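You operate a simulated robot arm through the tools that you are given. There is no shell and no other tool.

The job below is to be done with a simulated robot arm. You get a single attempt, and the scene is never put back.

JOB
Fold carton D302 shut, tape its seam and stick label D372 on top.
Fine: use the white tape roll and put it back; each open carton holds two film rolls: leave them in; leave the other carton open.

The check looks at the end state, three seconds after you hand in, the way a careful person would. Anything else that was tipped, shoved, dropped, spilled or broken makes it a failure. Flat cloth is picked up by pressing the open fingertips on it (5 to 10 N) and closing them slowly along it; thin cloth reads only 2 to 8 mm in the jaws.

ROBOT AND FRAMES
A 6-joint arm with a two-finger parallel gripper, fixed in place. Base frame: the origin is on the floor under the middle of its stand, x ahead of it, y to its left, z up; the work surface is at about z = 0.7. Units: m, rad, N and s.
It reaches about 1.313 m from its shoulder. Its first joint turns from -2.897 to 2.897 rad. Payload 3.43 kg.
The tool frame sits at the grasp point between the pads (the TCP): z along the fingers, y along the line on which they close. The tips reach 0.034 m beyond it. Largest opening 0.128 m; finger width 0.024, thickness 0.012; the body of the gripper, 0.048 by 0.13 m, starts 0.096 m behind the TCP.
Orientation is that of the tool frame in the base frame, as a unit quaternion [w, x, y, z]. With the fingers straight down and closing along the base's y, the tool's x points along the base's -x, its y along +y and its z along -z.

CONTROLS
- The arm moves only by the tool move_arm. Its argument "rows" is a list that holds one entry, the list of rows, each a list of 7 numbers: the turn, a rotation vector about the tool's x, y, z in rad, then the shift along the tool's x, y, z in m, then the finger opening in m, from 0 to 0.128. In form: [[[wx, wy, wz, x, y, z, claw], ...]]. A call has 1 to 20 rows; each row shifts and turns the commanded pose from where the row before left it, along the tool's axes as they then stand. A row lasts 0.2 s, in which the tool goes at most 0.05 m and 0.15 rad; a call with a longer step from one row to the next is refused whole, and so is a gripper value outside its range. A pose out of reach is approached as far as the arm can. The call stops where the force on the tool passes 40 N (or 10 N more than at its start, if that is more) or the arm is blocked; 0.2 s more then pass. The fingers move at their own pace (about 0.153 m/s each) and stop on an object; they squeeze with about 32 N. The grip force told is the motor's: it shows also when the fingers shut on nothing. Time passes only in rows, and 0.2 s behind the last, so rows that do not move let the fingers close. The reply holds the time, the measured pose of the TCP, the force on the tool along the base axes, the opening and the grip force, in the units named above and with some noise, with the torque about the TCP (base axes, N m) and any sound that the robot's microphone picked up.
- Cameras (640 x 400 px; columns grow to the right, rows downward): "scene" is fixed at [0.4022, 0.6626, 1.4865]; the picture's right is [-0.99, -0.11, 0.00], its down [-0.11, 0.96, -0.26] and it looks along [0.03, -0.26, -0.97] (base axes); focal length 312 px, centre (320, 200). "wrist" rides on the gripper at [0.076, -0.011, -0.16] in the tool frame; the picture's right is [0.15, 0.99, 0.00], its down [-0.88, 0.13, -0.46] and it looks along [-0.45, 0.07, 0.89] (tool axes); focal length 234 px, centre (320, 200). There is no depth. A picture from a camera that has moved, and an enlarged one, comes with that camera's place and axes in the base frame and with its lens. The place of the scene camera against the robot may be out by one fixed shift of up to 0.012 m in any direction.
- capture(camera): a new picture of that camera. The clock stands still meanwhile.
- inspect(camera, box): a new picture of the part [left, top, right, bottom] of that camera's present view, enlarged. The clock stands still meanwhile.
- job_done(): hands the job in; it is judged then, once.

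Places have to be worked out from the pictures, the camera data and where the tool is seen. Open the gripper and draw the arm clear of the work before you hand the job in, unless the task says otherwise.

The tools are called after "Request:" as a command line: name --argument value ..., lists and objects as JSON in quotes. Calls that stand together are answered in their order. move_arm: Moves the arm, as the interface text tells. Its arguments: {"type":"object","properties":{"rows":{"type":"array","items":{"type":"array","items":{"type":"array","items":{"type":"number"}}}}},"required":["rows"]} The other tools are called the same way: capture (camera) takes a picture; inspect (camera, box) takes an enlarged picture of a part of a camera's view; job_done () hands the job in.

At the start:

```text
time: 0.0
position: [0.2023, 0.5425, 1.1025]
orientation: [0.001, 0.002, 1.0, 0.001]
force: [0.2, 0.8, -0.5]
wrist_torque: [-0.01, 0.01, -0.02]
finger_gap: 0.1281
finger_force: 0.0
```

scene: 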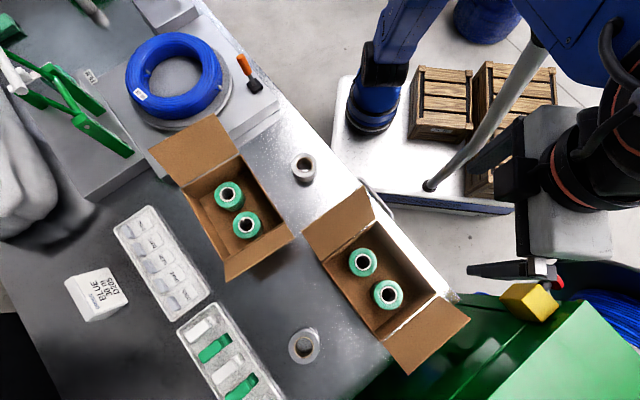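
wrist: 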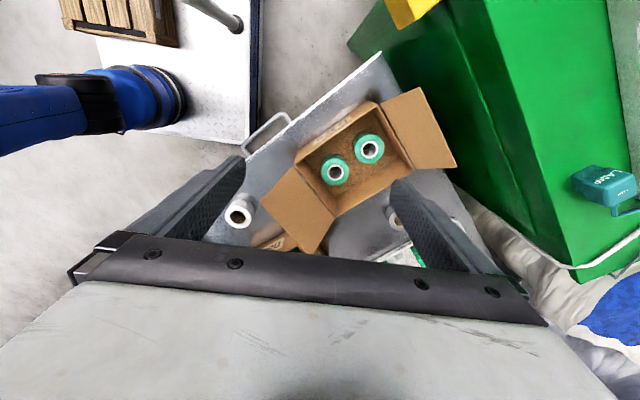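

I start by looking at the scene more closely to find the cartons' names, the tape rolls and the labels.

Request:
inspect --camera "scene" --box '[140, 100, 300, 290]'

Request:
inspect --camera "scene" --box '[290, 180, 480, 380]'

Request:
inspect --camera "scene" --box '[50, 190, 330, 400]'

Request:
inspect --camera "scene" --box '[0, 0, 290, 180]'

```text
2.11 times, centred on (220, 195) of scene
camera zoom: at [0.4022, 0.6626, 1.4865], right [-0.99, -0.11, 0.0], down [-0.11, 0.96, -0.26], along [0.03, -0.26, -0.97], focal length 657 px, centre (530, 210)
```

zoom: 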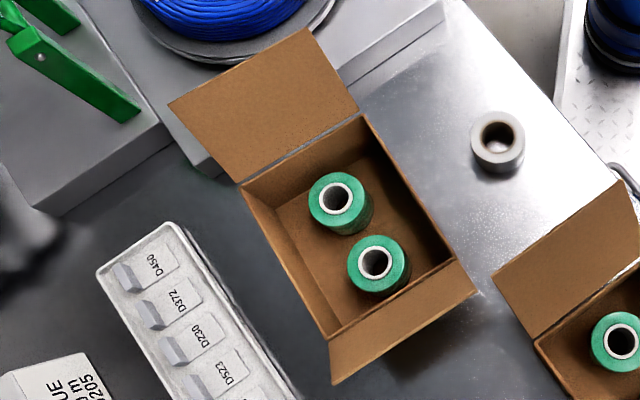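

```text
2.00 times, centred on (385, 280) of scene
camera zoom: at [0.4022, 0.6626, 1.4865], right [-0.99, -0.11, 0.0], down [-0.11, 0.96, -0.26], along [0.03, -0.26, -0.97], focal length 624 px, centre (190, 40)
```

zoom: 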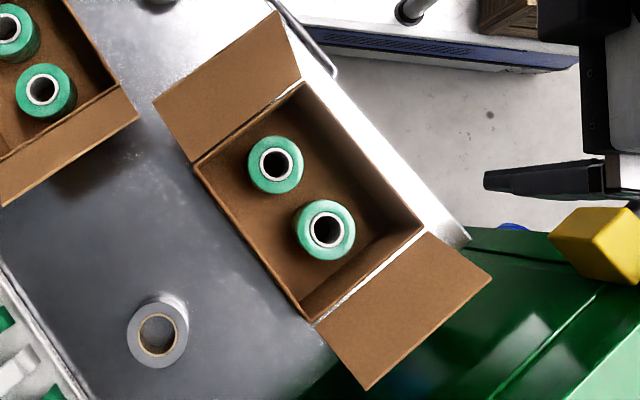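

```text
1.90 times, centred on (190, 295) of scene
camera zoom: at [0.4022, 0.6626, 1.4865], right [-0.99, -0.11, 0.0], down [-0.11, 0.96, -0.26], along [0.03, -0.26, -0.97], focal length 594 px, centre (568, 19)
```

zoom: 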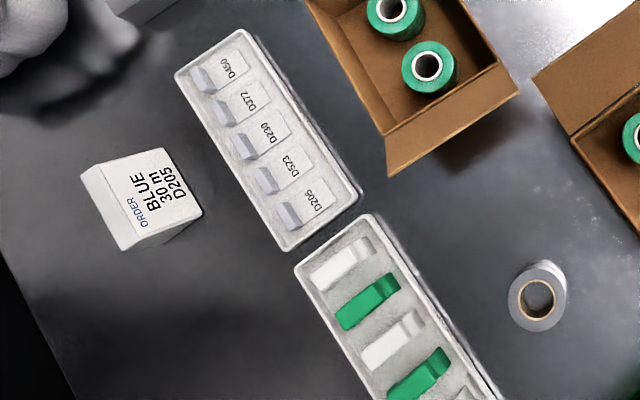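

```text
2.21 times, centred on (145, 90) of scene
camera zoom: at [0.4022, 0.6626, 1.4865], right [-0.99, -0.11, 0.0], down [-0.11, 0.96, -0.26], along [0.03, -0.26, -0.97], focal length 689 px, centre (706, 443)
```

zoom: 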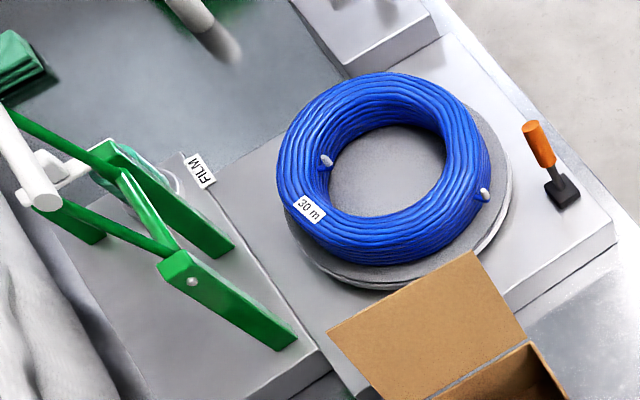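

Two cartons, each with two flaps; labels D450/D372/D230/D523/D205 lie in one tray. I look at the wrist picture more closely for carton marks.

Request:
inspect --camera "wrist" --box '[200, 60, 480, 280]'

Request:
inspect --camera "wrist" --box '[220, 190, 340, 265]'

```text
1.82 times, centred on (340, 170) of wrist
camera zoom: at [0.1267, 0.531, 1.2627], right [-0.14, 0.99, 0.0], down [0.88, 0.12, 0.46], along [0.45, 0.07, -0.89], focal length 426 px, centre (284, 254)
```

zoom: 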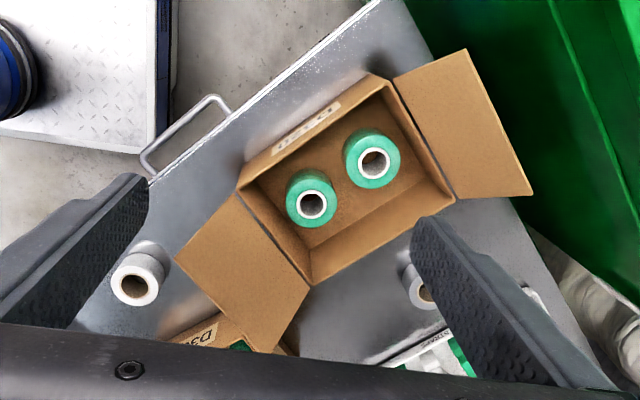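

```text
5.33 times, centred on (280, 228) of wrist
camera zoom: at [0.1267, 0.531, 1.2627], right [-0.14, 0.99, 0.0], down [0.88, 0.12, 0.46], along [0.45, 0.07, -0.89], focal length 1249 px, centre (533, 53)
```

zoom: 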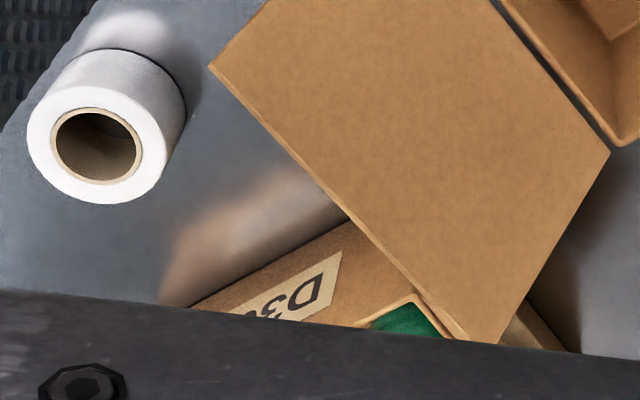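

Carton A's side reads "D3…". I zoom in on carton B's mark and on the two tape rolls.

Request:
inspect --camera "wrist" --box '[295, 95, 395, 155]'

Request:
inspect --camera "wrist" --box '[360, 190, 460, 270]'

Request:
inspect --camera "scene" --box '[270, 135, 340, 195]'

Request:
inspect --camera "scene" --box '[270, 315, 340, 375]'

```text
6.40 times, centred on (345, 125) of wrist
camera zoom: at [0.1267, 0.531, 1.2627], right [-0.14, 0.99, 0.0], down [0.88, 0.12, 0.46], along [0.45, 0.07, -0.89], focal length 1499 px, centre (160, 680)
```

zoom: 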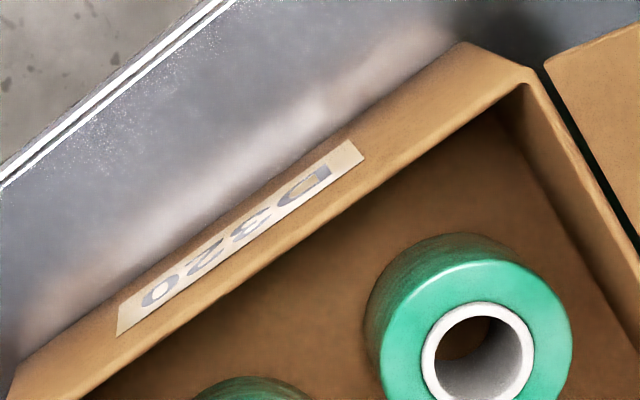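

```text
5.00 times, centred on (410, 230) of wrist
camera zoom: at [0.1267, 0.531, 1.2627], right [-0.14, 0.99, 0.0], down [0.88, 0.12, 0.46], along [0.45, 0.07, -0.89], focal length 1171 px, centre (-130, 50)
```

zoom: 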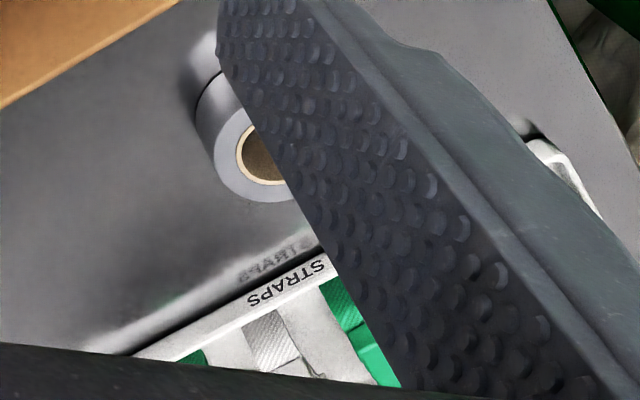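

```text
6.67 times, centred on (305, 165) of scene
camera zoom: at [0.4022, 0.6626, 1.4865], right [-0.99, -0.11, 0.0], down [-0.11, 0.96, -0.26], along [0.03, -0.26, -0.97], focal length 2081 px, centre (420, 433)
```

zoom: 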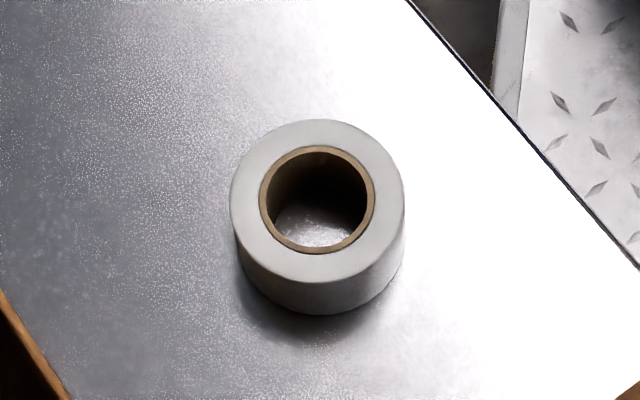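

```text
6.67 times, centred on (305, 345) of scene
camera zoom: at [0.4022, 0.6626, 1.4865], right [-0.99, -0.11, 0.0], down [-0.11, 0.96, -0.26], along [0.03, -0.26, -0.97], focal length 2081 px, centre (420, -767)
```

zoom: 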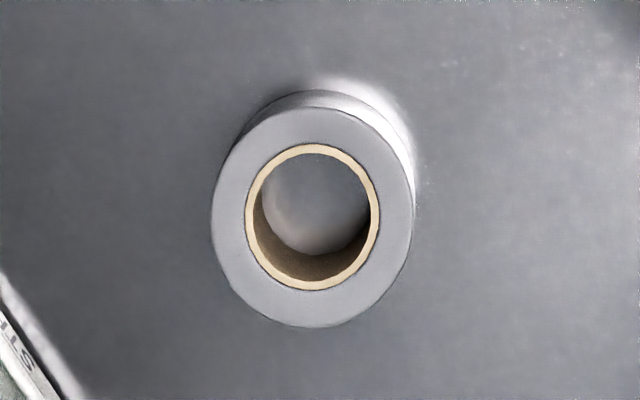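

Carton B is D320, so carton A (around x 0.62, y 0.52) should be D302; the roll near (0.48, 0.38) looks white and the other grey. I move the wrist camera over carton A to confirm.

Request:
move_arm --rows '[[[0, 0, 0, -0.044, -0.005, -0.004, 0.128], [0, 0, 0, -0.044, -0.005, -0.004, 0.128], [0, 0, 0, -0.044, -0.005, -0.004, 0.128], [0, 0, 0, -0.044, -0.005, -0.004, 0.128], [0, 0, 0, -0.044, -0.005, -0.004, 0.128], [0, 0, 0, -0.044, -0.005, -0.004, 0.128]]]'

Request:
capture --camera "wrist"

```text
time: 1.4
position: [0.4676, 0.5116, 1.1275]
orientation: [0.001, 0.001, 1.0, 0.001]
force: [-0.5, -0.3, 0.1]
wrist_torque: [0.04, -0.02, -0.02]
finger_gap: 0.1281
finger_force: 0.0
```

```text
taken
camera wrist: at [0.3918, 0.5003, 1.2878], right [-0.14, 0.99, 0.0], down [0.88, 0.13, 0.46], along [0.45, 0.07, -0.89], focal length 234 px, centre (320, 200)
```

wrist: 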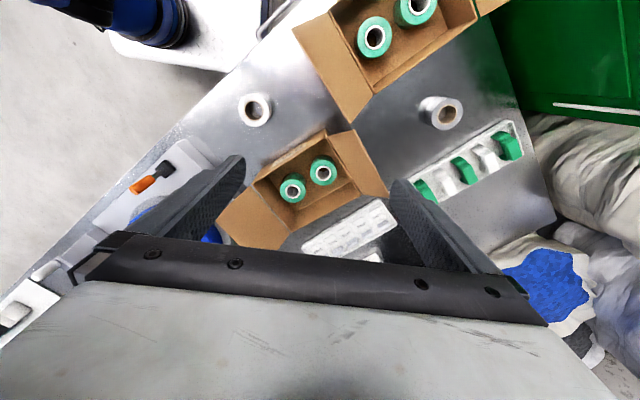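

The view shows both cartons; I zoom on carton A for its mark and edges.

Request:
inspect --camera "wrist" --box '[210, 110, 400, 250]'

Request:
inspect --camera "wrist" --box '[250, 130, 340, 190]'

Request:
inspect --camera "wrist" --box '[220, 80, 480, 140]'

```text
2.86 times, centred on (305, 180) of wrist
camera zoom: at [0.3918, 0.5003, 1.2878], right [-0.14, 0.99, 0.0], down [0.88, 0.13, 0.46], along [0.45, 0.07, -0.89], focal length 669 px, centre (363, 257)
```

zoom: 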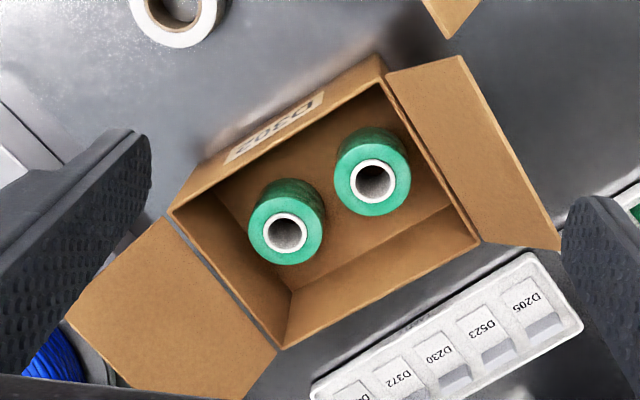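

```text
6.67 times, centred on (295, 160) of wrist
camera zoom: at [0.3918, 0.5003, 1.2878], right [-0.14, 0.99, 0.0], down [0.88, 0.13, 0.46], along [0.45, 0.07, -0.89], focal length 1561 px, centre (487, 467)
```

zoom: 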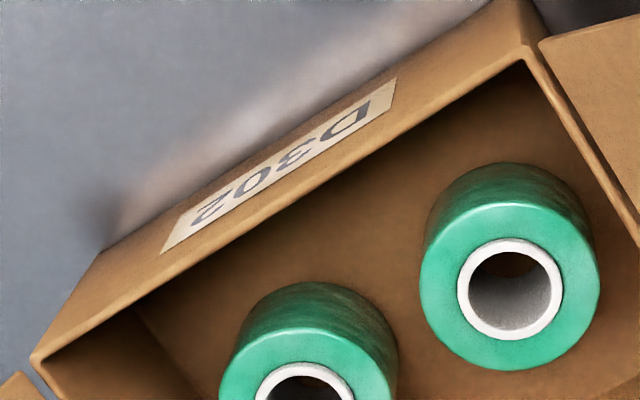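

```text
2.46 times, centred on (350, 110) of wrist
camera zoom: at [0.3918, 0.5003, 1.2878], right [-0.14, 0.99, 0.0], down [0.88, 0.13, 0.46], along [0.45, 0.07, -0.89], focal length 576 px, centre (246, 422)
```

zoom: 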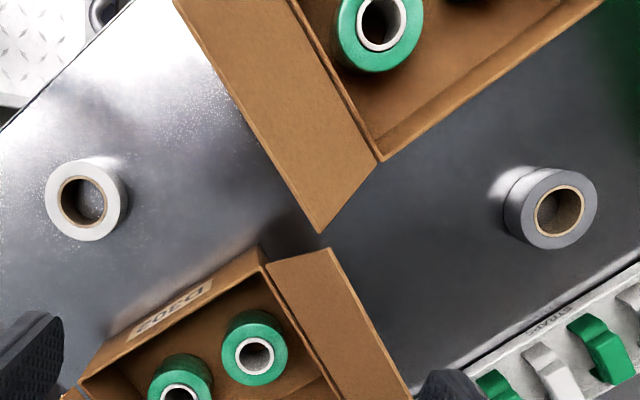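

Carton A is D302 for certain, and the white roll is the one near (0.48, 0.38). I estimate the rim at z≈0.80, centre ≈(0.616, 0.505), long axis about −50°, with flaps at the short ends raised outward; I turn the tool to line up with the carton and look again.

Request:
move_arm --rows '[[[0, 0, 0, -0.0375, -0.0122, 0, 0.128], [0, 0, 0, -0.0375, -0.0122, 0, 0.128], [0, 0, 0, -0.0375, -0.0122, 0, 0.128], [0, 0, -0.14, 0, 0, 0, 0.128], [0, 0, -0.14, 0, 0, 0, 0.128], [0, 0, -0.14, 0, 0, 0, 0.128], [0, 0, -0.14, 0, 0, 0, 0.128], [0, 0, -0.14, 0, 0, 0, 0.128]]]'

Request:
capture --camera "wrist"

Request:
capture --camera "scene"

```text
time: 3.2
position: [0.5789, 0.4735, 1.1268]
orientation: [0.0, -0.342, 0.94, 0.0]
force: [0.1, 0.7, 0.1]
wrist_torque: [0.0, 0.02, -0.01]
finger_gap: 0.1279
finger_force: 0.1
```

```text
taken
camera wrist: at [0.5279, 0.4162, 1.2866], right [-0.75, 0.67, 0.0], down [0.59, 0.66, 0.46], along [0.3, 0.34, -0.89], focal length 234 px, centre (320, 200)
```

wrist: 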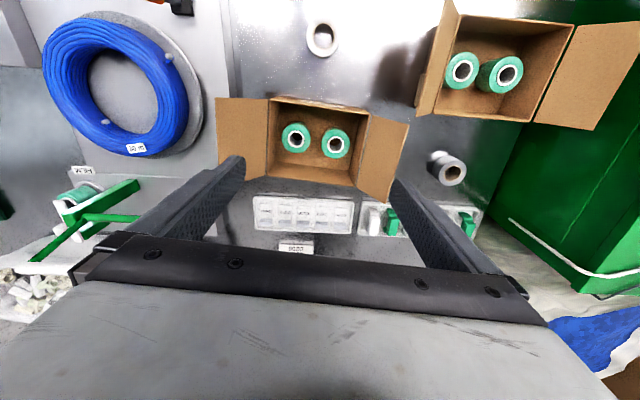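

```text
taken
```

scene: 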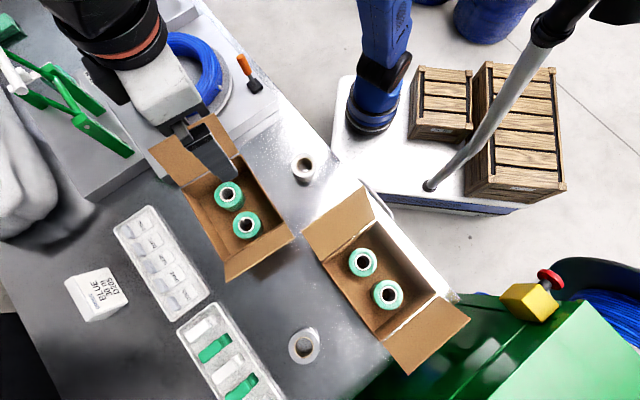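

Now the tool is lined up with the carton; I zoom in for precise corners of the carton, flaps, labels and roll.

Request:
inspect --camera "wrist" --box '[205, 80, 425, 215]'

Request:
inspect --camera "wrist" --box '[240, 185, 370, 265]'

Request:
inspect --camera "wrist" --box '[280, 5, 370, 70]'

```text
2.91 times, centred on (315, 148) of wrist
camera zoom: at [0.5279, 0.4162, 1.2866], right [-0.75, 0.67, 0.0], down [0.59, 0.66, 0.46], along [0.3, 0.34, -0.89], focal length 681 px, centre (334, 353)
```

zoom: 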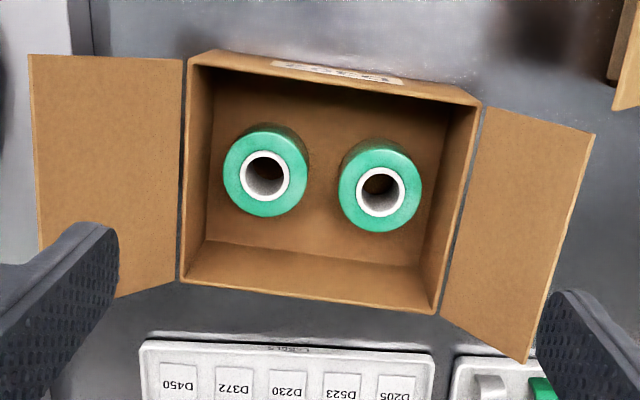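

```text
4.92 times, centred on (305, 225) of wrist
camera zoom: at [0.5279, 0.4162, 1.2866], right [-0.75, 0.67, 0.0], down [0.59, 0.66, 0.46], along [0.3, 0.34, -0.89], focal length 1153 px, centre (394, 77)
```

zoom: 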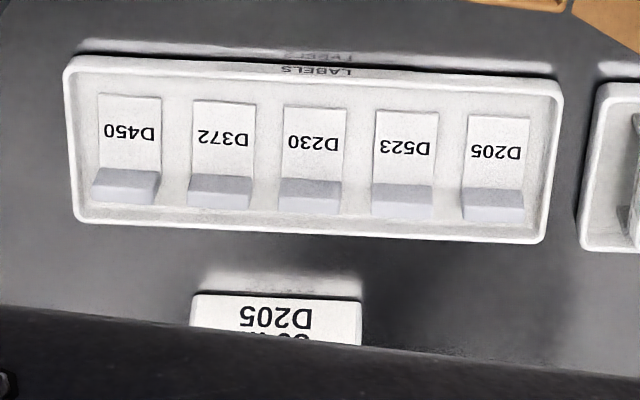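

```text
6.15 times, centred on (325, 38) of wrist
camera zoom: at [0.5279, 0.4162, 1.2866], right [-0.75, 0.67, 0.0], down [0.59, 0.66, 0.46], along [0.3, 0.34, -0.89], focal length 1441 px, centre (289, 1200)
```

zoom: 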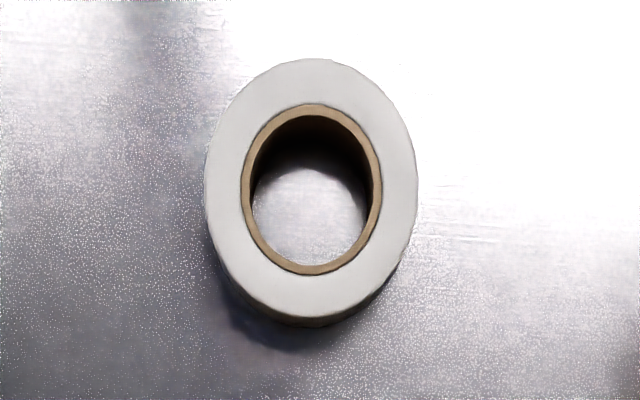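

Views agree: rim z≈0.80, D302 centre ≈(0.616, 0.504), length 0.197 (u, toward −48.5…−50°), width 0.152, flaps ≈0.095 long raised 50° outward. I close the fingers and go down outside the flap near the coil, to u≈+0.20, tips at z≈0.84.

Request:
move_arm --rows '[[[0, 0, 0, -0.0096, -0.04, 0, 0.0], [0, 0, 0, -0.0096, -0.04, 0, 0.0], [0, 0, 0, -0.0096, -0.04, 0, 0.0], [0, 0, 0, -0.0096, -0.04, 0, 0.0], [0, 0, 0, -0.0096, -0.04, 0, 0.0], [0, 0, 0, 0, 0, 0.04, 0.0], [0, 0, 0, 0, 0, 0.04, 0.0], [0, 0, 0, 0, 0, 0.04, 0.0], [0, 0, 0, 0, 0, 0.04, 0.0]]]'

Request:
capture --camera "wrist"

Request:
capture --camera "scene"

```text
time: 5.2
position: [0.7437, 0.3508, 0.9671]
orientation: [0.002, -0.34, 0.941, 0.0]
force: [0.4, 0.0, 0.3]
wrist_torque: [0.0, 0.01, 0.02]
finger_gap: 0.0002
finger_force: 32.3
```

```text
taken
camera wrist: at [0.6924, 0.2929, 1.1271], right [-0.75, 0.67, 0.0], down [0.59, 0.66, 0.46], along [0.3, 0.34, -0.89], focal length 234 px, centre (320, 200)
```

wrist: 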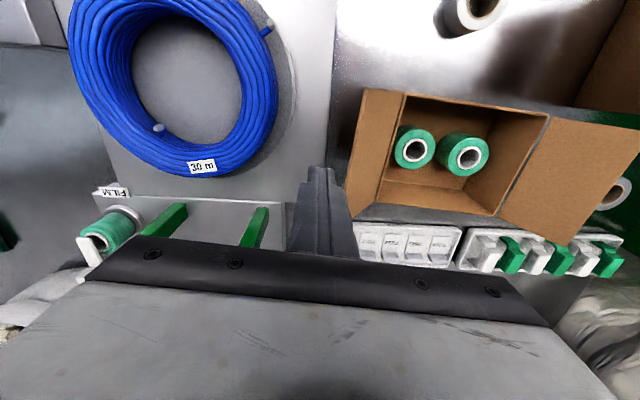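

```text
taken
```

scene: 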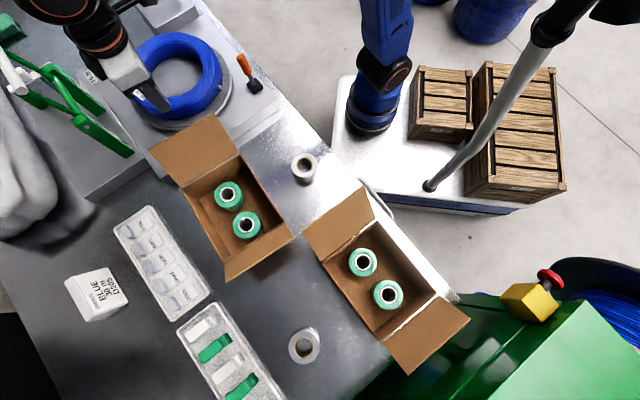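

The closed fingers stand outside the flap. I go down to tips at z≈0.84 and push slowly inward until the flap should be upright.

Request:
move_arm --rows '[[[0, 0, 0, 0, 0, 0.031, 0.0], [0, 0, 0, 0, 0, 0.031, 0.0], [0, 0, 0, 0, 0, 0.031, 0.0], [0, 0, 0, 0, 0.015, 0, 0.0], [0, 0, 0, 0, 0.015, 0, 0.0], [0, 0, 0, 0, 0.015, 0, 0.0], [0, 0, 0, 0, 0.015, 0, 0.0]]]'

Request:
capture --camera "wrist"

Request:
capture --camera "scene"

```text
time: 6.8
position: [0.7069, 0.3954, 0.8734]
orientation: [0.0, -0.34, 0.94, -0.001]
force: [-0.5, -0.5, 0.1]
wrist_torque: [0.03, 0.0, -0.01]
finger_gap: 0.0002
finger_force: 32.2
```

```text
taken
camera wrist: at [0.6539, 0.3388, 1.0335], right [-0.75, 0.67, 0.0], down [0.59, 0.66, 0.46], along [0.3, 0.34, -0.89], focal length 234 px, centre (320, 200)
```

wrist: 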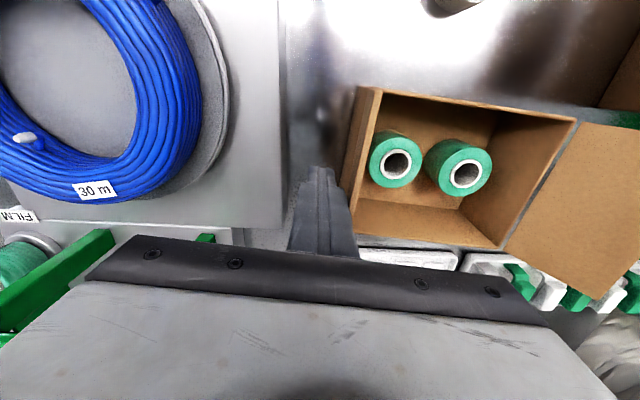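

```text
taken
```

scene: 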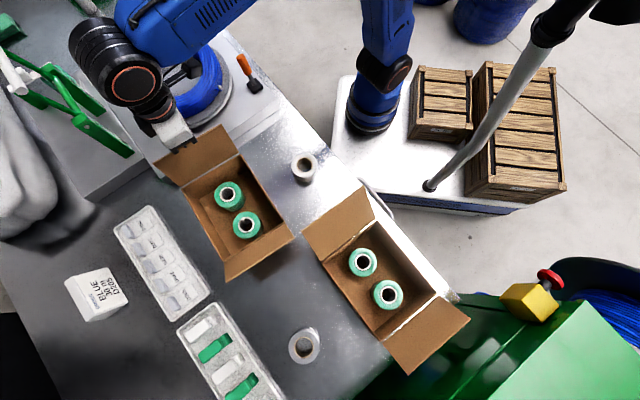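

The flap follows with almost no force. I continue inward and then down in an arc to fold it.

Request:
move_arm --rows '[[[0, 0, 0, 0, 0.011, 0, 0.0], [0, 0, 0, 0, 0.011, 0, 0.0], [0, 0, 0, 0, 0.011, 0, 0.0], [0, 0, 0, 0, 0.011, 0, 0.0], [0, 0, 0, 0, 0.01, 0.001, 0.0], [0, 0, 0, 0, 0.012, 0.004, 0.0], [0, 0, 0, 0, 0.01, 0.007, 0.0], [0, 0, 0, 0, 0.007, 0.008, 0.0]]]'

Request:
capture --camera "wrist"

Request:
capture --camera "scene"

```text
time: 8.6
position: [0.6522, 0.4617, 0.8532]
orientation: [0.0, -0.341, 0.94, 0.0]
force: [0.5, 0.1, -0.2]
wrist_torque: [-0.02, 0.02, -0.01]
finger_gap: 0.0
finger_force: 32.1
```

```text
taken
camera wrist: at [0.6005, 0.4037, 1.0137], right [-0.75, 0.67, 0.0], down [0.59, 0.66, 0.46], along [0.3, 0.34, -0.89], focal length 234 px, centre (320, 200)
```

wrist: 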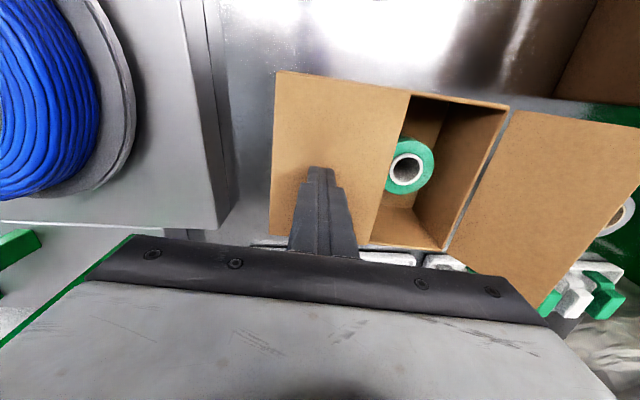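

```text
taken
```

scene: 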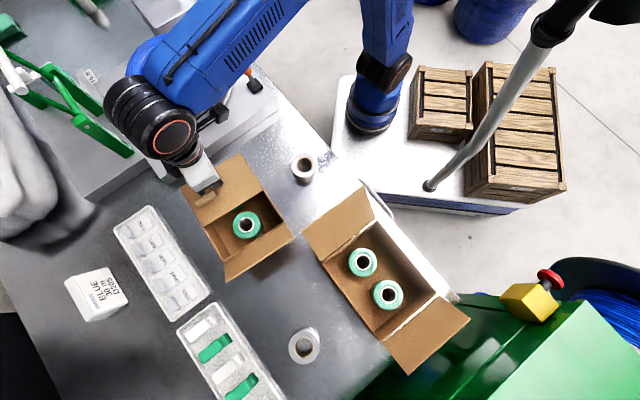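

The flap is nearly down. I press it down the rest of the way gently.

Request:
move_arm --rows '[[[0, 0, 0, 0, 0.004, 0.006, 0.0], [0, 0, 0, 0, 0.002, 0.005, 0.0], [0, 0, 0, 0, 0, 0.003, 0.0], [0, 0, 0, 0, 0, 0.002, 0.0]]]'

Request:
inspect --camera "scene" --box '[160, 120, 320, 290]'

```text
time: 9.6
position: [0.6478, 0.4652, 0.8397]
orientation: [0.001, -0.34, 0.94, 0.001]
force: [-1.3, 0.1, 11.2]
wrist_torque: [-0.05, 0.04, 0.03]
finger_gap: 0.0002
finger_force: 32.2
```

```text
2.35 times, centred on (240, 205) of scene
camera zoom: at [0.4022, 0.6626, 1.4865], right [-0.99, -0.11, 0.0], down [-0.11, 0.96, -0.26], along [0.03, -0.26, -0.97], focal length 734 px, centre (508, 188)
```

zoom: 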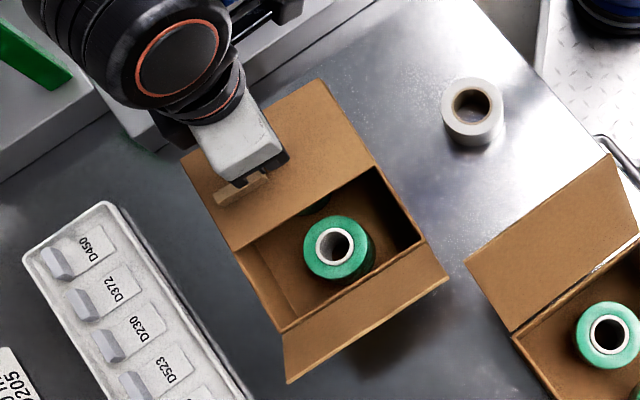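

Contact at tip z≈0.806 with 11 N, so the flap lies flat. I lift off and check whether it stays down.

Request:
move_arm --rows '[[[0, 0, 0, 0, 0, -0.02, 0.0], [0, 0, 0, 0, 0, -0.04, 0.0], [0, 0, 0, 0, 0, -0.045, 0.0], [0, 0, 0, 0, 0, -0.045, 0.0]]]'

Request:
capture --camera "wrist"

Request:
inspect --camera "scene" --box '[160, 120, 320, 290]'

```text
time: 10.6
position: [0.6495, 0.4663, 0.9887]
orientation: [0.0, -0.34, 0.94, 0.0]
force: [0.2, -0.8, 0.3]
wrist_torque: [-0.02, 0.0, -0.02]
finger_gap: 0.0001
finger_force: 31.8
```

```text
taken
camera wrist: at [0.5981, 0.408, 1.1486], right [-0.75, 0.67, 0.0], down [0.59, 0.66, 0.46], along [0.3, 0.34, -0.89], focal length 234 px, centre (320, 200)
```

wrist: 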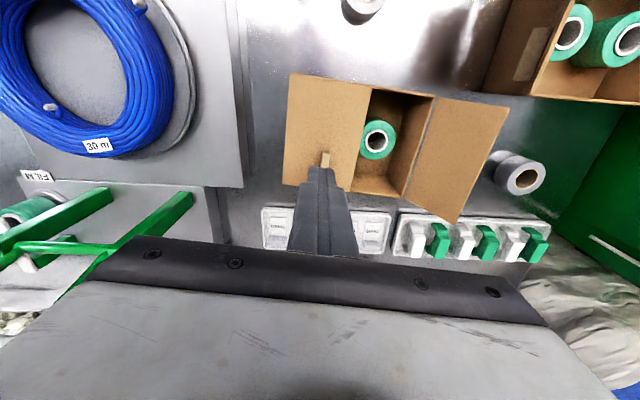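

```text
2.35 times, centred on (240, 205) of scene
camera zoom: at [0.4022, 0.6626, 1.4865], right [-0.99, -0.11, 0.0], down [-0.11, 0.96, -0.26], along [0.03, -0.26, -0.97], focal length 734 px, centre (508, 188)
```

zoom: 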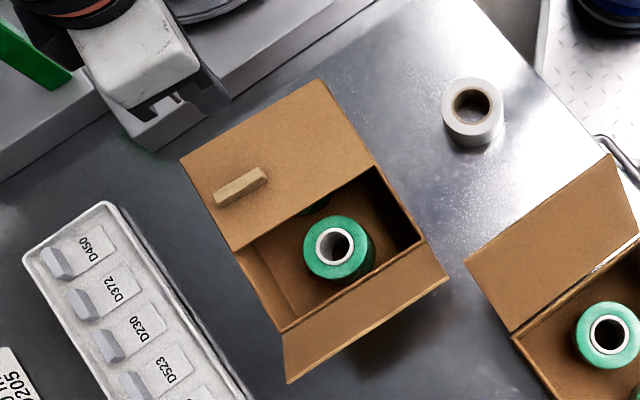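

The flap stays shut. There is a small bar on its top face; I take a closer look at that and at the carton.

Request:
inspect --camera "wrist" --box '[270, 65, 520, 230]'

Request:
inspect --camera "wrist" --box '[480, 0, 640, 110]'

Request:
inspect --camera "scene" --box '[195, 145, 255, 200]'

```text
2.42 times, centred on (395, 148) of wrist
camera zoom: at [0.5981, 0.408, 1.1486], right [-0.75, 0.67, 0.0], down [0.59, 0.66, 0.46], along [0.3, 0.34, -0.89], focal length 568 px, centre (138, 327)
```

zoom: 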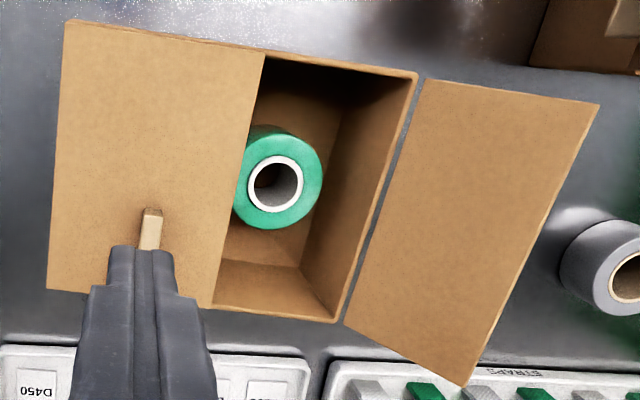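

```text
3.64 times, centred on (560, 55) of wrist
camera zoom: at [0.5981, 0.408, 1.1486], right [-0.75, 0.67, 0.0], down [0.59, 0.66, 0.46], along [0.3, 0.34, -0.89], focal length 852 px, centre (-553, 727)
```

zoom: 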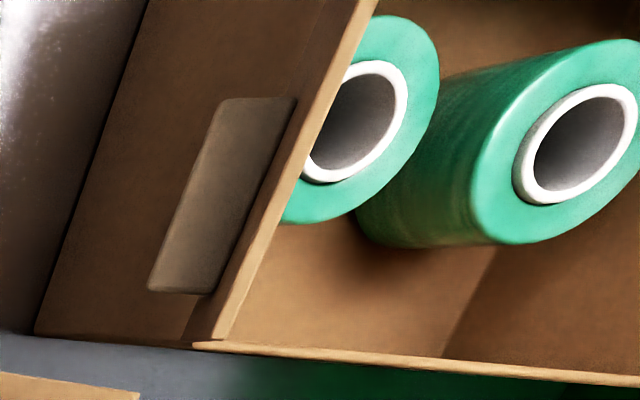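

```text
7.27 times, centred on (225, 172) of scene
camera zoom: at [0.4022, 0.6626, 1.4865], right [-0.99, -0.11, 0.0], down [-0.11, 0.96, -0.26], along [0.03, -0.26, -0.97], focal length 2270 px, centre (1011, 400)
```

zoom: 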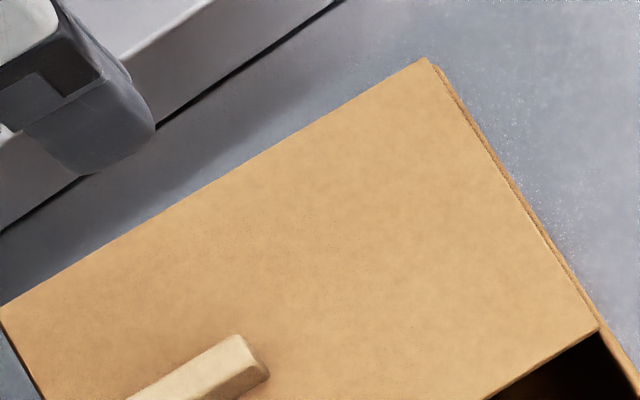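

It is a small fixed tab on the flap's outer face (D320 has the same), so nothing is wrong. Next I move over to outside of the other flap (u≈−0.20) and descend to tips z≈0.84.

Request:
move_arm --rows '[[[0, 0, 0, 0, 0.045, 0, 0.0], [0, 0, 0, 0, 0.05, 0, 0.0], [0, 0, 0, 0, 0.05, 0, 0.0], [0, 0, 0, 0, 0.05, 0, 0.0], [0, 0, 0, 0, 0.05, 0, 0.0], [0, 0, 0, 0, 0.005, 0, 0.0], [0, 0, 0, 0, 0, 0.038, 0.0], [0, 0, 0, 0, 0, 0.038, 0.0], [0, 0, 0, 0, 0, 0.038, 0.0]]]'

Request:
capture --camera "wrist"

Request:
capture --camera "scene"

```text
time: 12.6
position: [0.488, 0.6575, 0.875]
orientation: [0.0, -0.34, 0.94, 0.001]
force: [-0.2, -1.4, 0.4]
wrist_torque: [-0.01, 0.01, 0.01]
finger_gap: 0.0
finger_force: 31.9
```

```text
taken
camera wrist: at [0.4371, 0.6, 1.0335], right [-0.75, 0.67, 0.0], down [0.59, 0.66, 0.46], along [0.3, 0.34, -0.89], focal length 234 px, centre (320, 200)
```

wrist: 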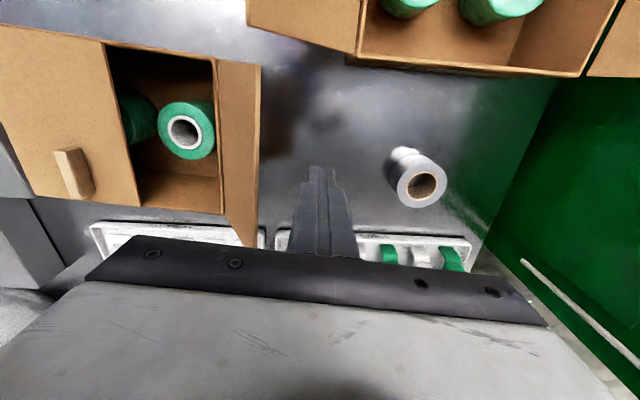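

```text
taken
```

scene: 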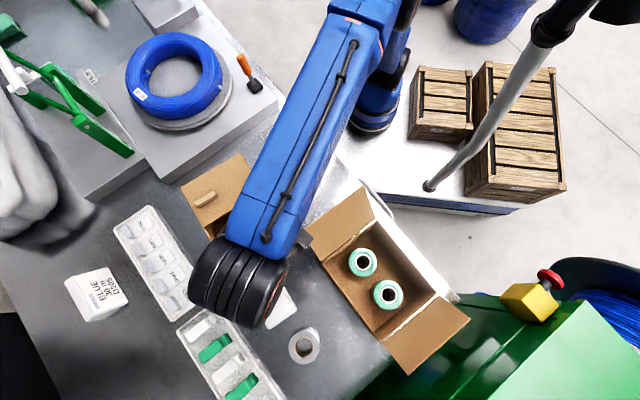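

The fingers stand outside the second flap, clear of D320's flap. I push it toward the carton the same way.

Request:
move_arm --rows '[[[0, 0, 0, 0, -0.015, 0, 0.0], [0, 0, 0, 0, -0.015, 0, 0.0], [0, 0, 0, 0, -0.015, 0, 0.0], [0, 0, 0, 0, -0.013, 0, 0.0], [0, 0, 0, 0, -0.011, 0, 0.0], [0, 0, 0, 0, -0.011, 0, 0.0], [0, 0, 0, 0, -0.011, 0, 0.0], [0, 0, 0, 0, -0.011, 0, 0.0]]]'

Request:
capture --camera "wrist"

```text
time: 14.2
position: [0.5451, 0.5901, 0.8775]
orientation: [0.003, -0.341, 0.94, 0.005]
force: [-3.2, 3.3, 9.3]
wrist_torque: [0.06, 0.26, 0.06]
finger_gap: 0.0
finger_force: 32.4
stopped in row 8: the force on the tool passed its limit at 43 N (the readings are from after the stop); the commanded pose is now the measured one
```

```text
taken
camera wrist: at [0.4936, 0.5304, 1.037], right [-0.75, 0.67, 0.01], down [0.59, 0.66, 0.46], along [0.3, 0.35, -0.89], focal length 234 px, centre (320, 200)
```

wrist: 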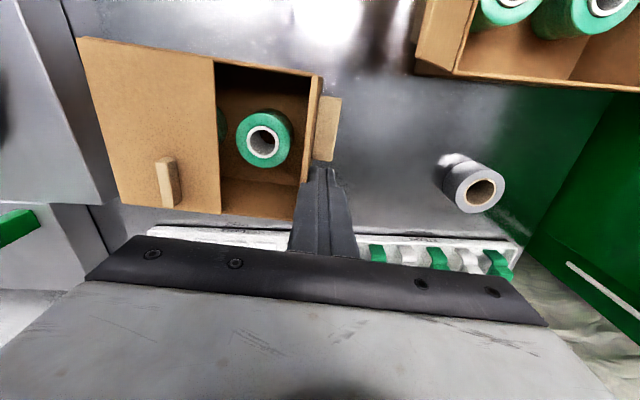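

The push hit 43 N: the finger edge caught this flap's tab, which sits just on the −v side of my finger. I back off, shift 25 mm toward +v to miss the tab, and look again.

Request:
move_arm --rows '[[[0, 0, 0, 0, 0.012, 0, 0.0], [0, 0, 0, 0, 0.02, 0, 0.0], [0, 0, 0, 0, 0.02, 0, 0.0], [0, 0, 0, -0.013, 0.005, 0, 0.0], [0, 0, 0, -0.013, 0.005, 0, 0.0]]]'

Request:
capture --camera "wrist"

Request:
capture --camera "scene"

```text
time: 15.4
position: [0.5255, 0.6528, 0.8776]
orientation: [0.002, -0.34, 0.94, 0.004]
force: [0.1, -1.4, 0.8]
wrist_torque: [0.02, -0.01, 0.03]
finger_gap: 0.0002
finger_force: 31.7
```

```text
taken
camera wrist: at [0.4744, 0.5942, 1.0368], right [-0.75, 0.67, 0.0], down [0.59, 0.66, 0.46], along [0.3, 0.35, -0.89], focal length 234 px, centre (320, 200)
```

wrist: 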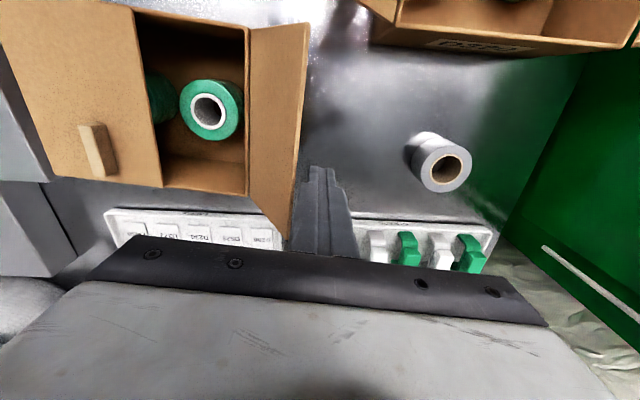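

```text
taken
```

scene: 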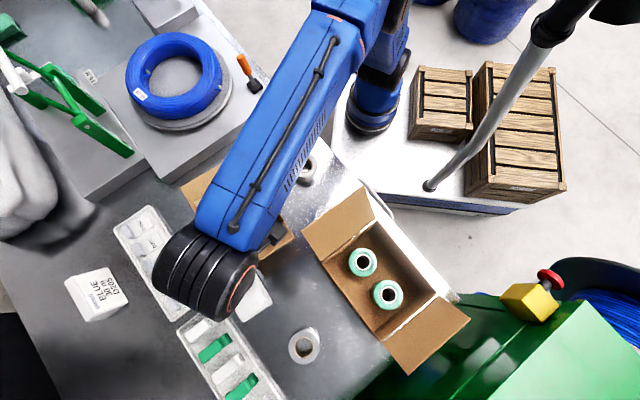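

The carton has not moved and the flap is back at its open angle. With the finger now clear of the tab (v≈+0.028), I push again.

Request:
move_arm --rows '[[[0, 0, 0, 0, -0.015, 0, 0.0], [0, 0, 0, 0, -0.013, 0, 0.0], [0, 0, 0, 0, -0.011, 0, 0.0], [0, 0, 0, 0, -0.011, 0, 0.0], [0, 0, 0, 0, -0.011, 0, 0.0]]]'

Request:
capture --camera "wrist"

```text
time: 16.6
position: [0.5649, 0.6071, 0.878]
orientation: [0.002, -0.341, 0.94, 0.003]
force: [-0.3, 3.4, 9.2]
wrist_torque: [0.08, 0.09, 0.02]
finger_gap: 0.0
finger_force: 31.8
```

```text
taken
camera wrist: at [0.5138, 0.5474, 1.0372], right [-0.75, 0.67, 0.0], down [0.59, 0.66, 0.46], along [0.3, 0.35, -0.89], focal length 234 px, centre (320, 200)
```

wrist: 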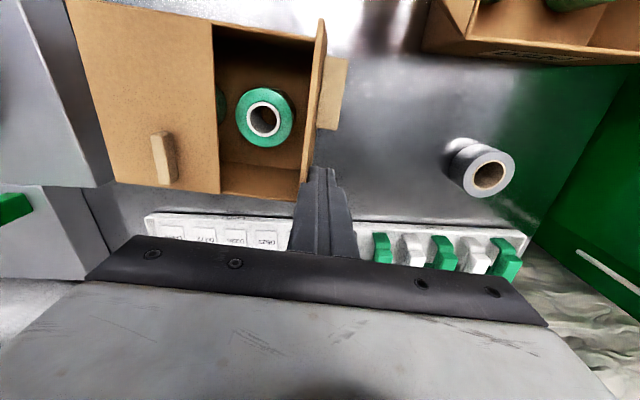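

There is a 9 N upward force, so something still touches the fingertips from below; I zoom in before pushing further.

Request:
inspect --camera "wrist" --box '[270, 10, 390, 210]'

Request:
inspect --camera "scene" --box '[170, 150, 330, 320]'

```text
2.00 times, centred on (330, 110) of wrist
camera zoom: at [0.5138, 0.5474, 1.0372], right [-0.75, 0.67, 0.0], down [0.59, 0.66, 0.46], along [0.3, 0.35, -0.89], focal length 468 px, centre (300, 380)
```

zoom: 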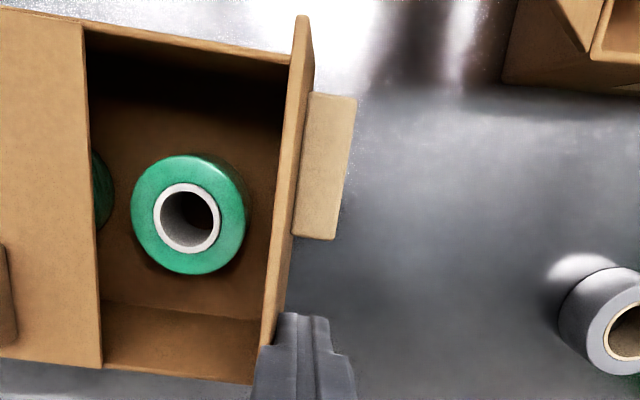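

```text
2.35 times, centred on (250, 235) of scene
camera zoom: at [0.4022, 0.6626, 1.4865], right [-0.99, -0.11, 0.0], down [-0.11, 0.96, -0.26], along [0.03, -0.26, -0.97], focal length 734 px, centre (485, 118)
```

zoom: 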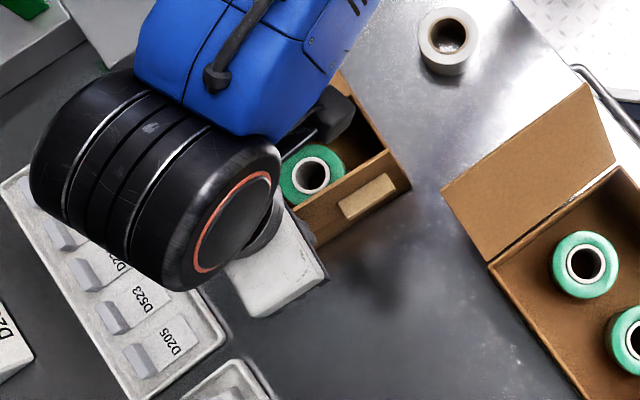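

The tab is clear of the fingers; the flap is upright and its upper edge seems to catch on the stepped side of the finger from below. I back off slightly, raise the tool 12 mm and continue inward.

Request:
move_arm --rows '[[[0, 0, 0, 0, 0.008, 0, 0.0], [0, 0, 0, 0, 0.002, -0.007, 0.0], [0, 0, 0, 0, 0, -0.007, 0.0], [0, 0, 0, 0, -0.008, 0, 0.0], [0, 0, 0, 0, -0.008, 0, 0.0]]]'

Request:
capture --camera "wrist"

```text
time: 17.9
position: [0.569, 0.6016, 0.8908]
orientation: [0.002, -0.341, 0.94, 0.004]
force: [-0.3, 0.7, -0.7]
wrist_torque: [0.01, 0.0, 0.02]
finger_gap: 0.0003
finger_force: 32.0
```

```text
taken
camera wrist: at [0.5174, 0.5431, 1.0504], right [-0.75, 0.67, 0.0], down [0.59, 0.66, 0.46], along [0.3, 0.35, -0.89], focal length 234 px, centre (320, 200)
```

wrist: 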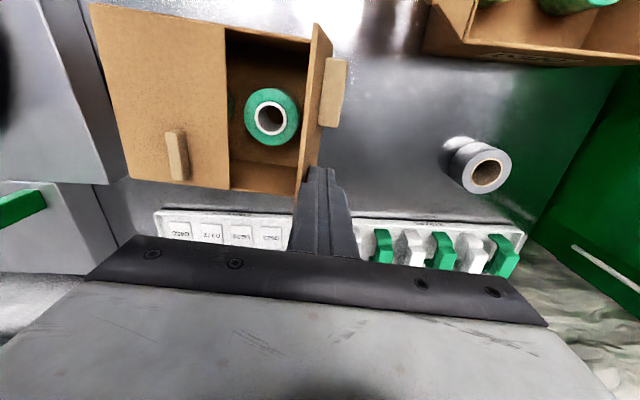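

The force is gone. I continue inward and down in an arc.

Request:
move_arm --rows '[[[0, 0, 0, 0, -0.01, 0, 0.0], [0, 0, 0, 0, -0.01, 0, 0.0], [0, 0, 0, 0, -0.01, 0.002, 0.0], [0, 0, 0, 0, -0.008, 0.005, 0.0], [0, 0, 0, 0, -0.006, 0.008, 0.0], [0, 0, 0, 0, -0.005, 0.009, 0.0], [0, 0, 0, 0, -0.004, 0.009, 0.0], [0, 0, 0, 0, -0.002, 0.009, 0.0]]]'

Request:
capture --camera "wrist"

```text
time: 19.6
position: [0.6041, 0.5601, 0.8479]
orientation: [0.002, -0.341, 0.94, 0.003]
force: [-0.2, 0.1, 0.4]
wrist_torque: [-0.01, 0.0, 0.02]
finger_gap: 0.0
finger_force: 32.5
```

```text
taken
camera wrist: at [0.5528, 0.5011, 1.0075], right [-0.75, 0.67, 0.0], down [0.59, 0.66, 0.46], along [0.3, 0.35, -0.89], focal length 234 px, centre (320, 200)
```

wrist: 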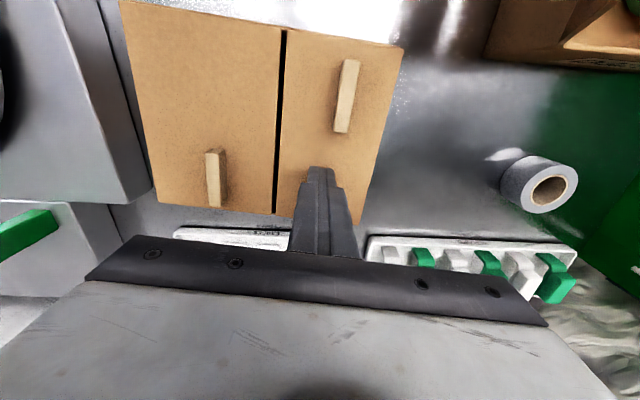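

Both flaps are nearly closed. I press the second one down to the same height (tip z≈0.806) and then lift off.

Request:
move_arm --rows '[[[0, 0, 0, 0, 0, 0.004, 0.0], [0, 0, 0, 0, 0, 0.003, 0.0], [0, 0, 0, 0, 0, 0.002, 0.0]]]'

Request:
move_arm --rows '[[[0, 0, 0, 0, 0, -0.02, 0.0], [0, 0, 0, 0, 0, -0.04, 0.0], [0, 0, 0, 0, 0, -0.045, 0.0], [0, 0, 0, 0, 0, -0.045, 0.0], [0, 0, 0, 0, 0, -0.045, 0.06]]]'

Request:
capture --camera "wrist"

Request:
capture --camera "scene"

```text
time: 20.4
position: [0.604, 0.5611, 0.8395]
orientation: [0.002, -0.34, 0.94, 0.004]
force: [0.0, -0.2, 0.2]
wrist_torque: [-0.02, -0.05, -0.01]
finger_gap: 0.0002
finger_force: 32.4
```

```text
time: 21.6
position: [0.6027, 0.5594, 1.0346]
orientation: [0.002, -0.34, 0.94, 0.003]
force: [-0.1, -0.2, -0.9]
wrist_torque: [-0.01, -0.01, 0.01]
finger_gap: 0.0601
finger_force: 0.0
```

```text
taken
camera wrist: at [0.5522, 0.5002, 1.1943], right [-0.75, 0.67, 0.0], down [0.59, 0.66, 0.46], along [0.3, 0.35, -0.89], focal length 234 px, centre (320, 200)
```

wrist: 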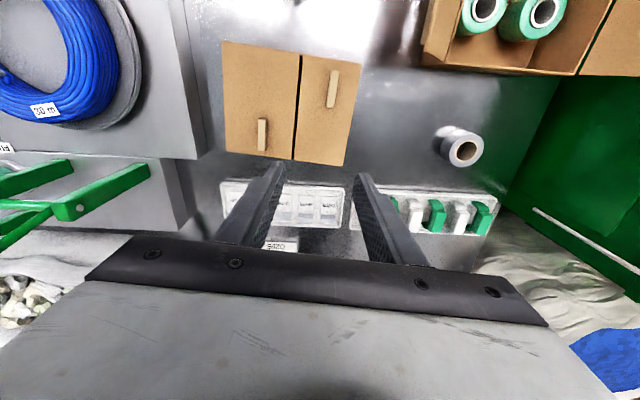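

```text
taken
```

scene: 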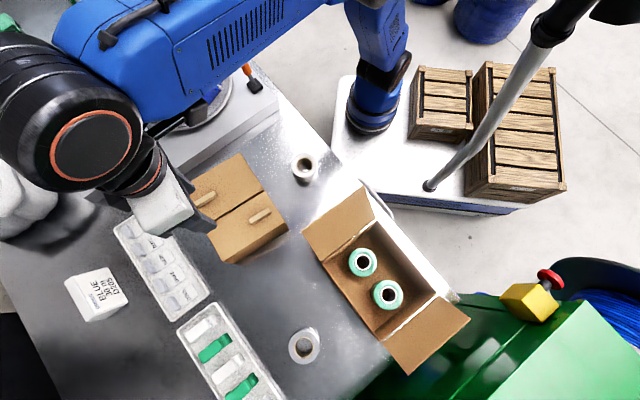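

Both flaps look shut; I zoom to check they are level and where the seam runs.

Request:
inspect --camera "wrist" --box '[200, 25, 390, 185]'

Request:
inspect --camera "scene" --box '[180, 140, 320, 280]'

```text
2.50 times, centred on (295, 105) of wrist
camera zoom: at [0.5522, 0.5002, 1.1943], right [-0.75, 0.67, 0.0], down [0.59, 0.66, 0.46], along [0.3, 0.35, -0.89], focal length 585 px, centre (382, 438)
```

zoom: 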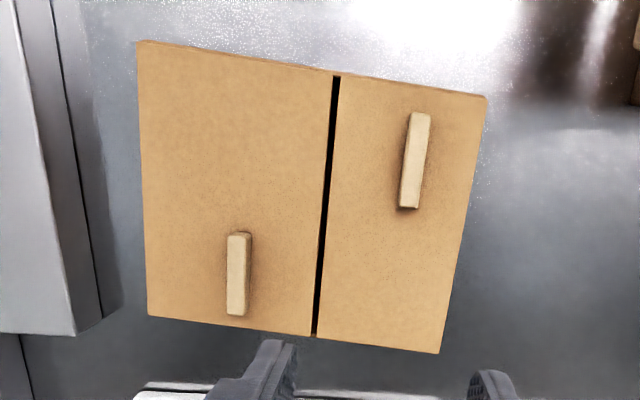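

```text
2.86 times, centred on (250, 210) of scene
camera zoom: at [0.4022, 0.6626, 1.4865], right [-0.99, -0.11, 0.0], down [-0.11, 0.96, -0.26], along [0.03, -0.26, -0.97], focal length 892 px, centre (520, 171)
```

zoom: 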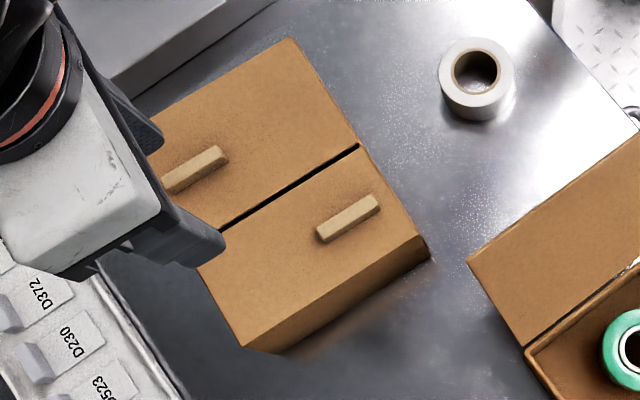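

Both flaps are flat (z≈0.806), carton unmoved; the seam runs along v (≈40.7°) through about (0.608, 0.5105). My plan is to grip the white roll across its diameter with the tool tilted 45°, so that I can later turn it to roll on its rim along the seam. First I raise and turn the tool so the fingers close along v.

Request:
move_arm --rows '[[[0, 0, 0.1414, 0, 0, -0.008, 0.1], [0, 0, 0.1414, 0, 0, -0.008, 0.1], [0, 0, 0.1414, 0, 0, -0.008, 0.1], [0, 0, 0.1414, 0, 0, -0.008, 0.1], [0, 0, 0.1414, 0, 0, -0.008, 0.1], [0, 0, 0.1414, 0, 0, -0.008, 0.1], [0, 0, 0.1414, 0, 0, -0.008, 0.1], [0, 0, 0.1414, 0, 0, -0.008, 0.1], [0, 0, 0.1414, 0, 0, 0, 0.1], [0, 0, 0.1414, 0, 0, 0, 0.1], [0, 0, 0.1414, 0, 0, 0, 0.1]]]'

Request:
capture --camera "wrist"

Request:
capture --camera "scene"

```text
time: 24.1
position: [0.6022, 0.5587, 1.0978]
orientation: [-0.001, 0.418, 0.909, 0.005]
force: [0.5, 0.6, 0.2]
wrist_torque: [0.02, 0.0, -0.04]
finger_gap: 0.1
finger_force: 0.1
```

```text
taken
camera wrist: at [0.5453, 0.6058, 1.258], right [0.66, 0.76, 0.01], down [0.67, -0.59, 0.45], along [0.35, -0.29, -0.89], focal length 234 px, centre (320, 200)
```

wrist: 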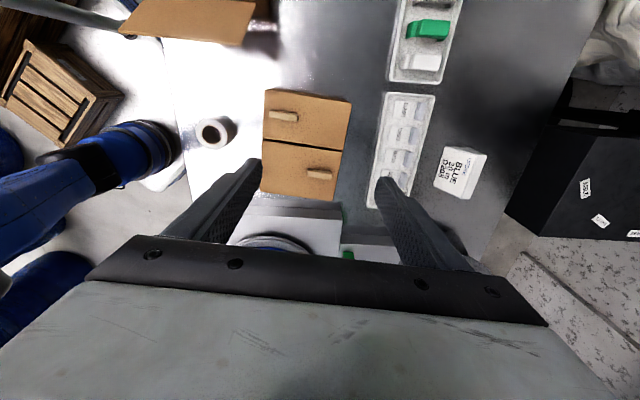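

```text
taken
```

scene: 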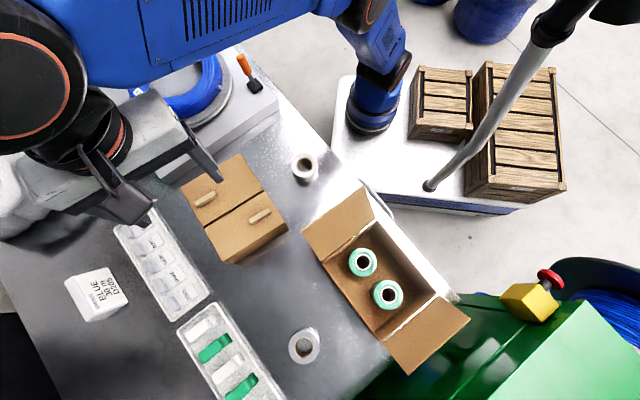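

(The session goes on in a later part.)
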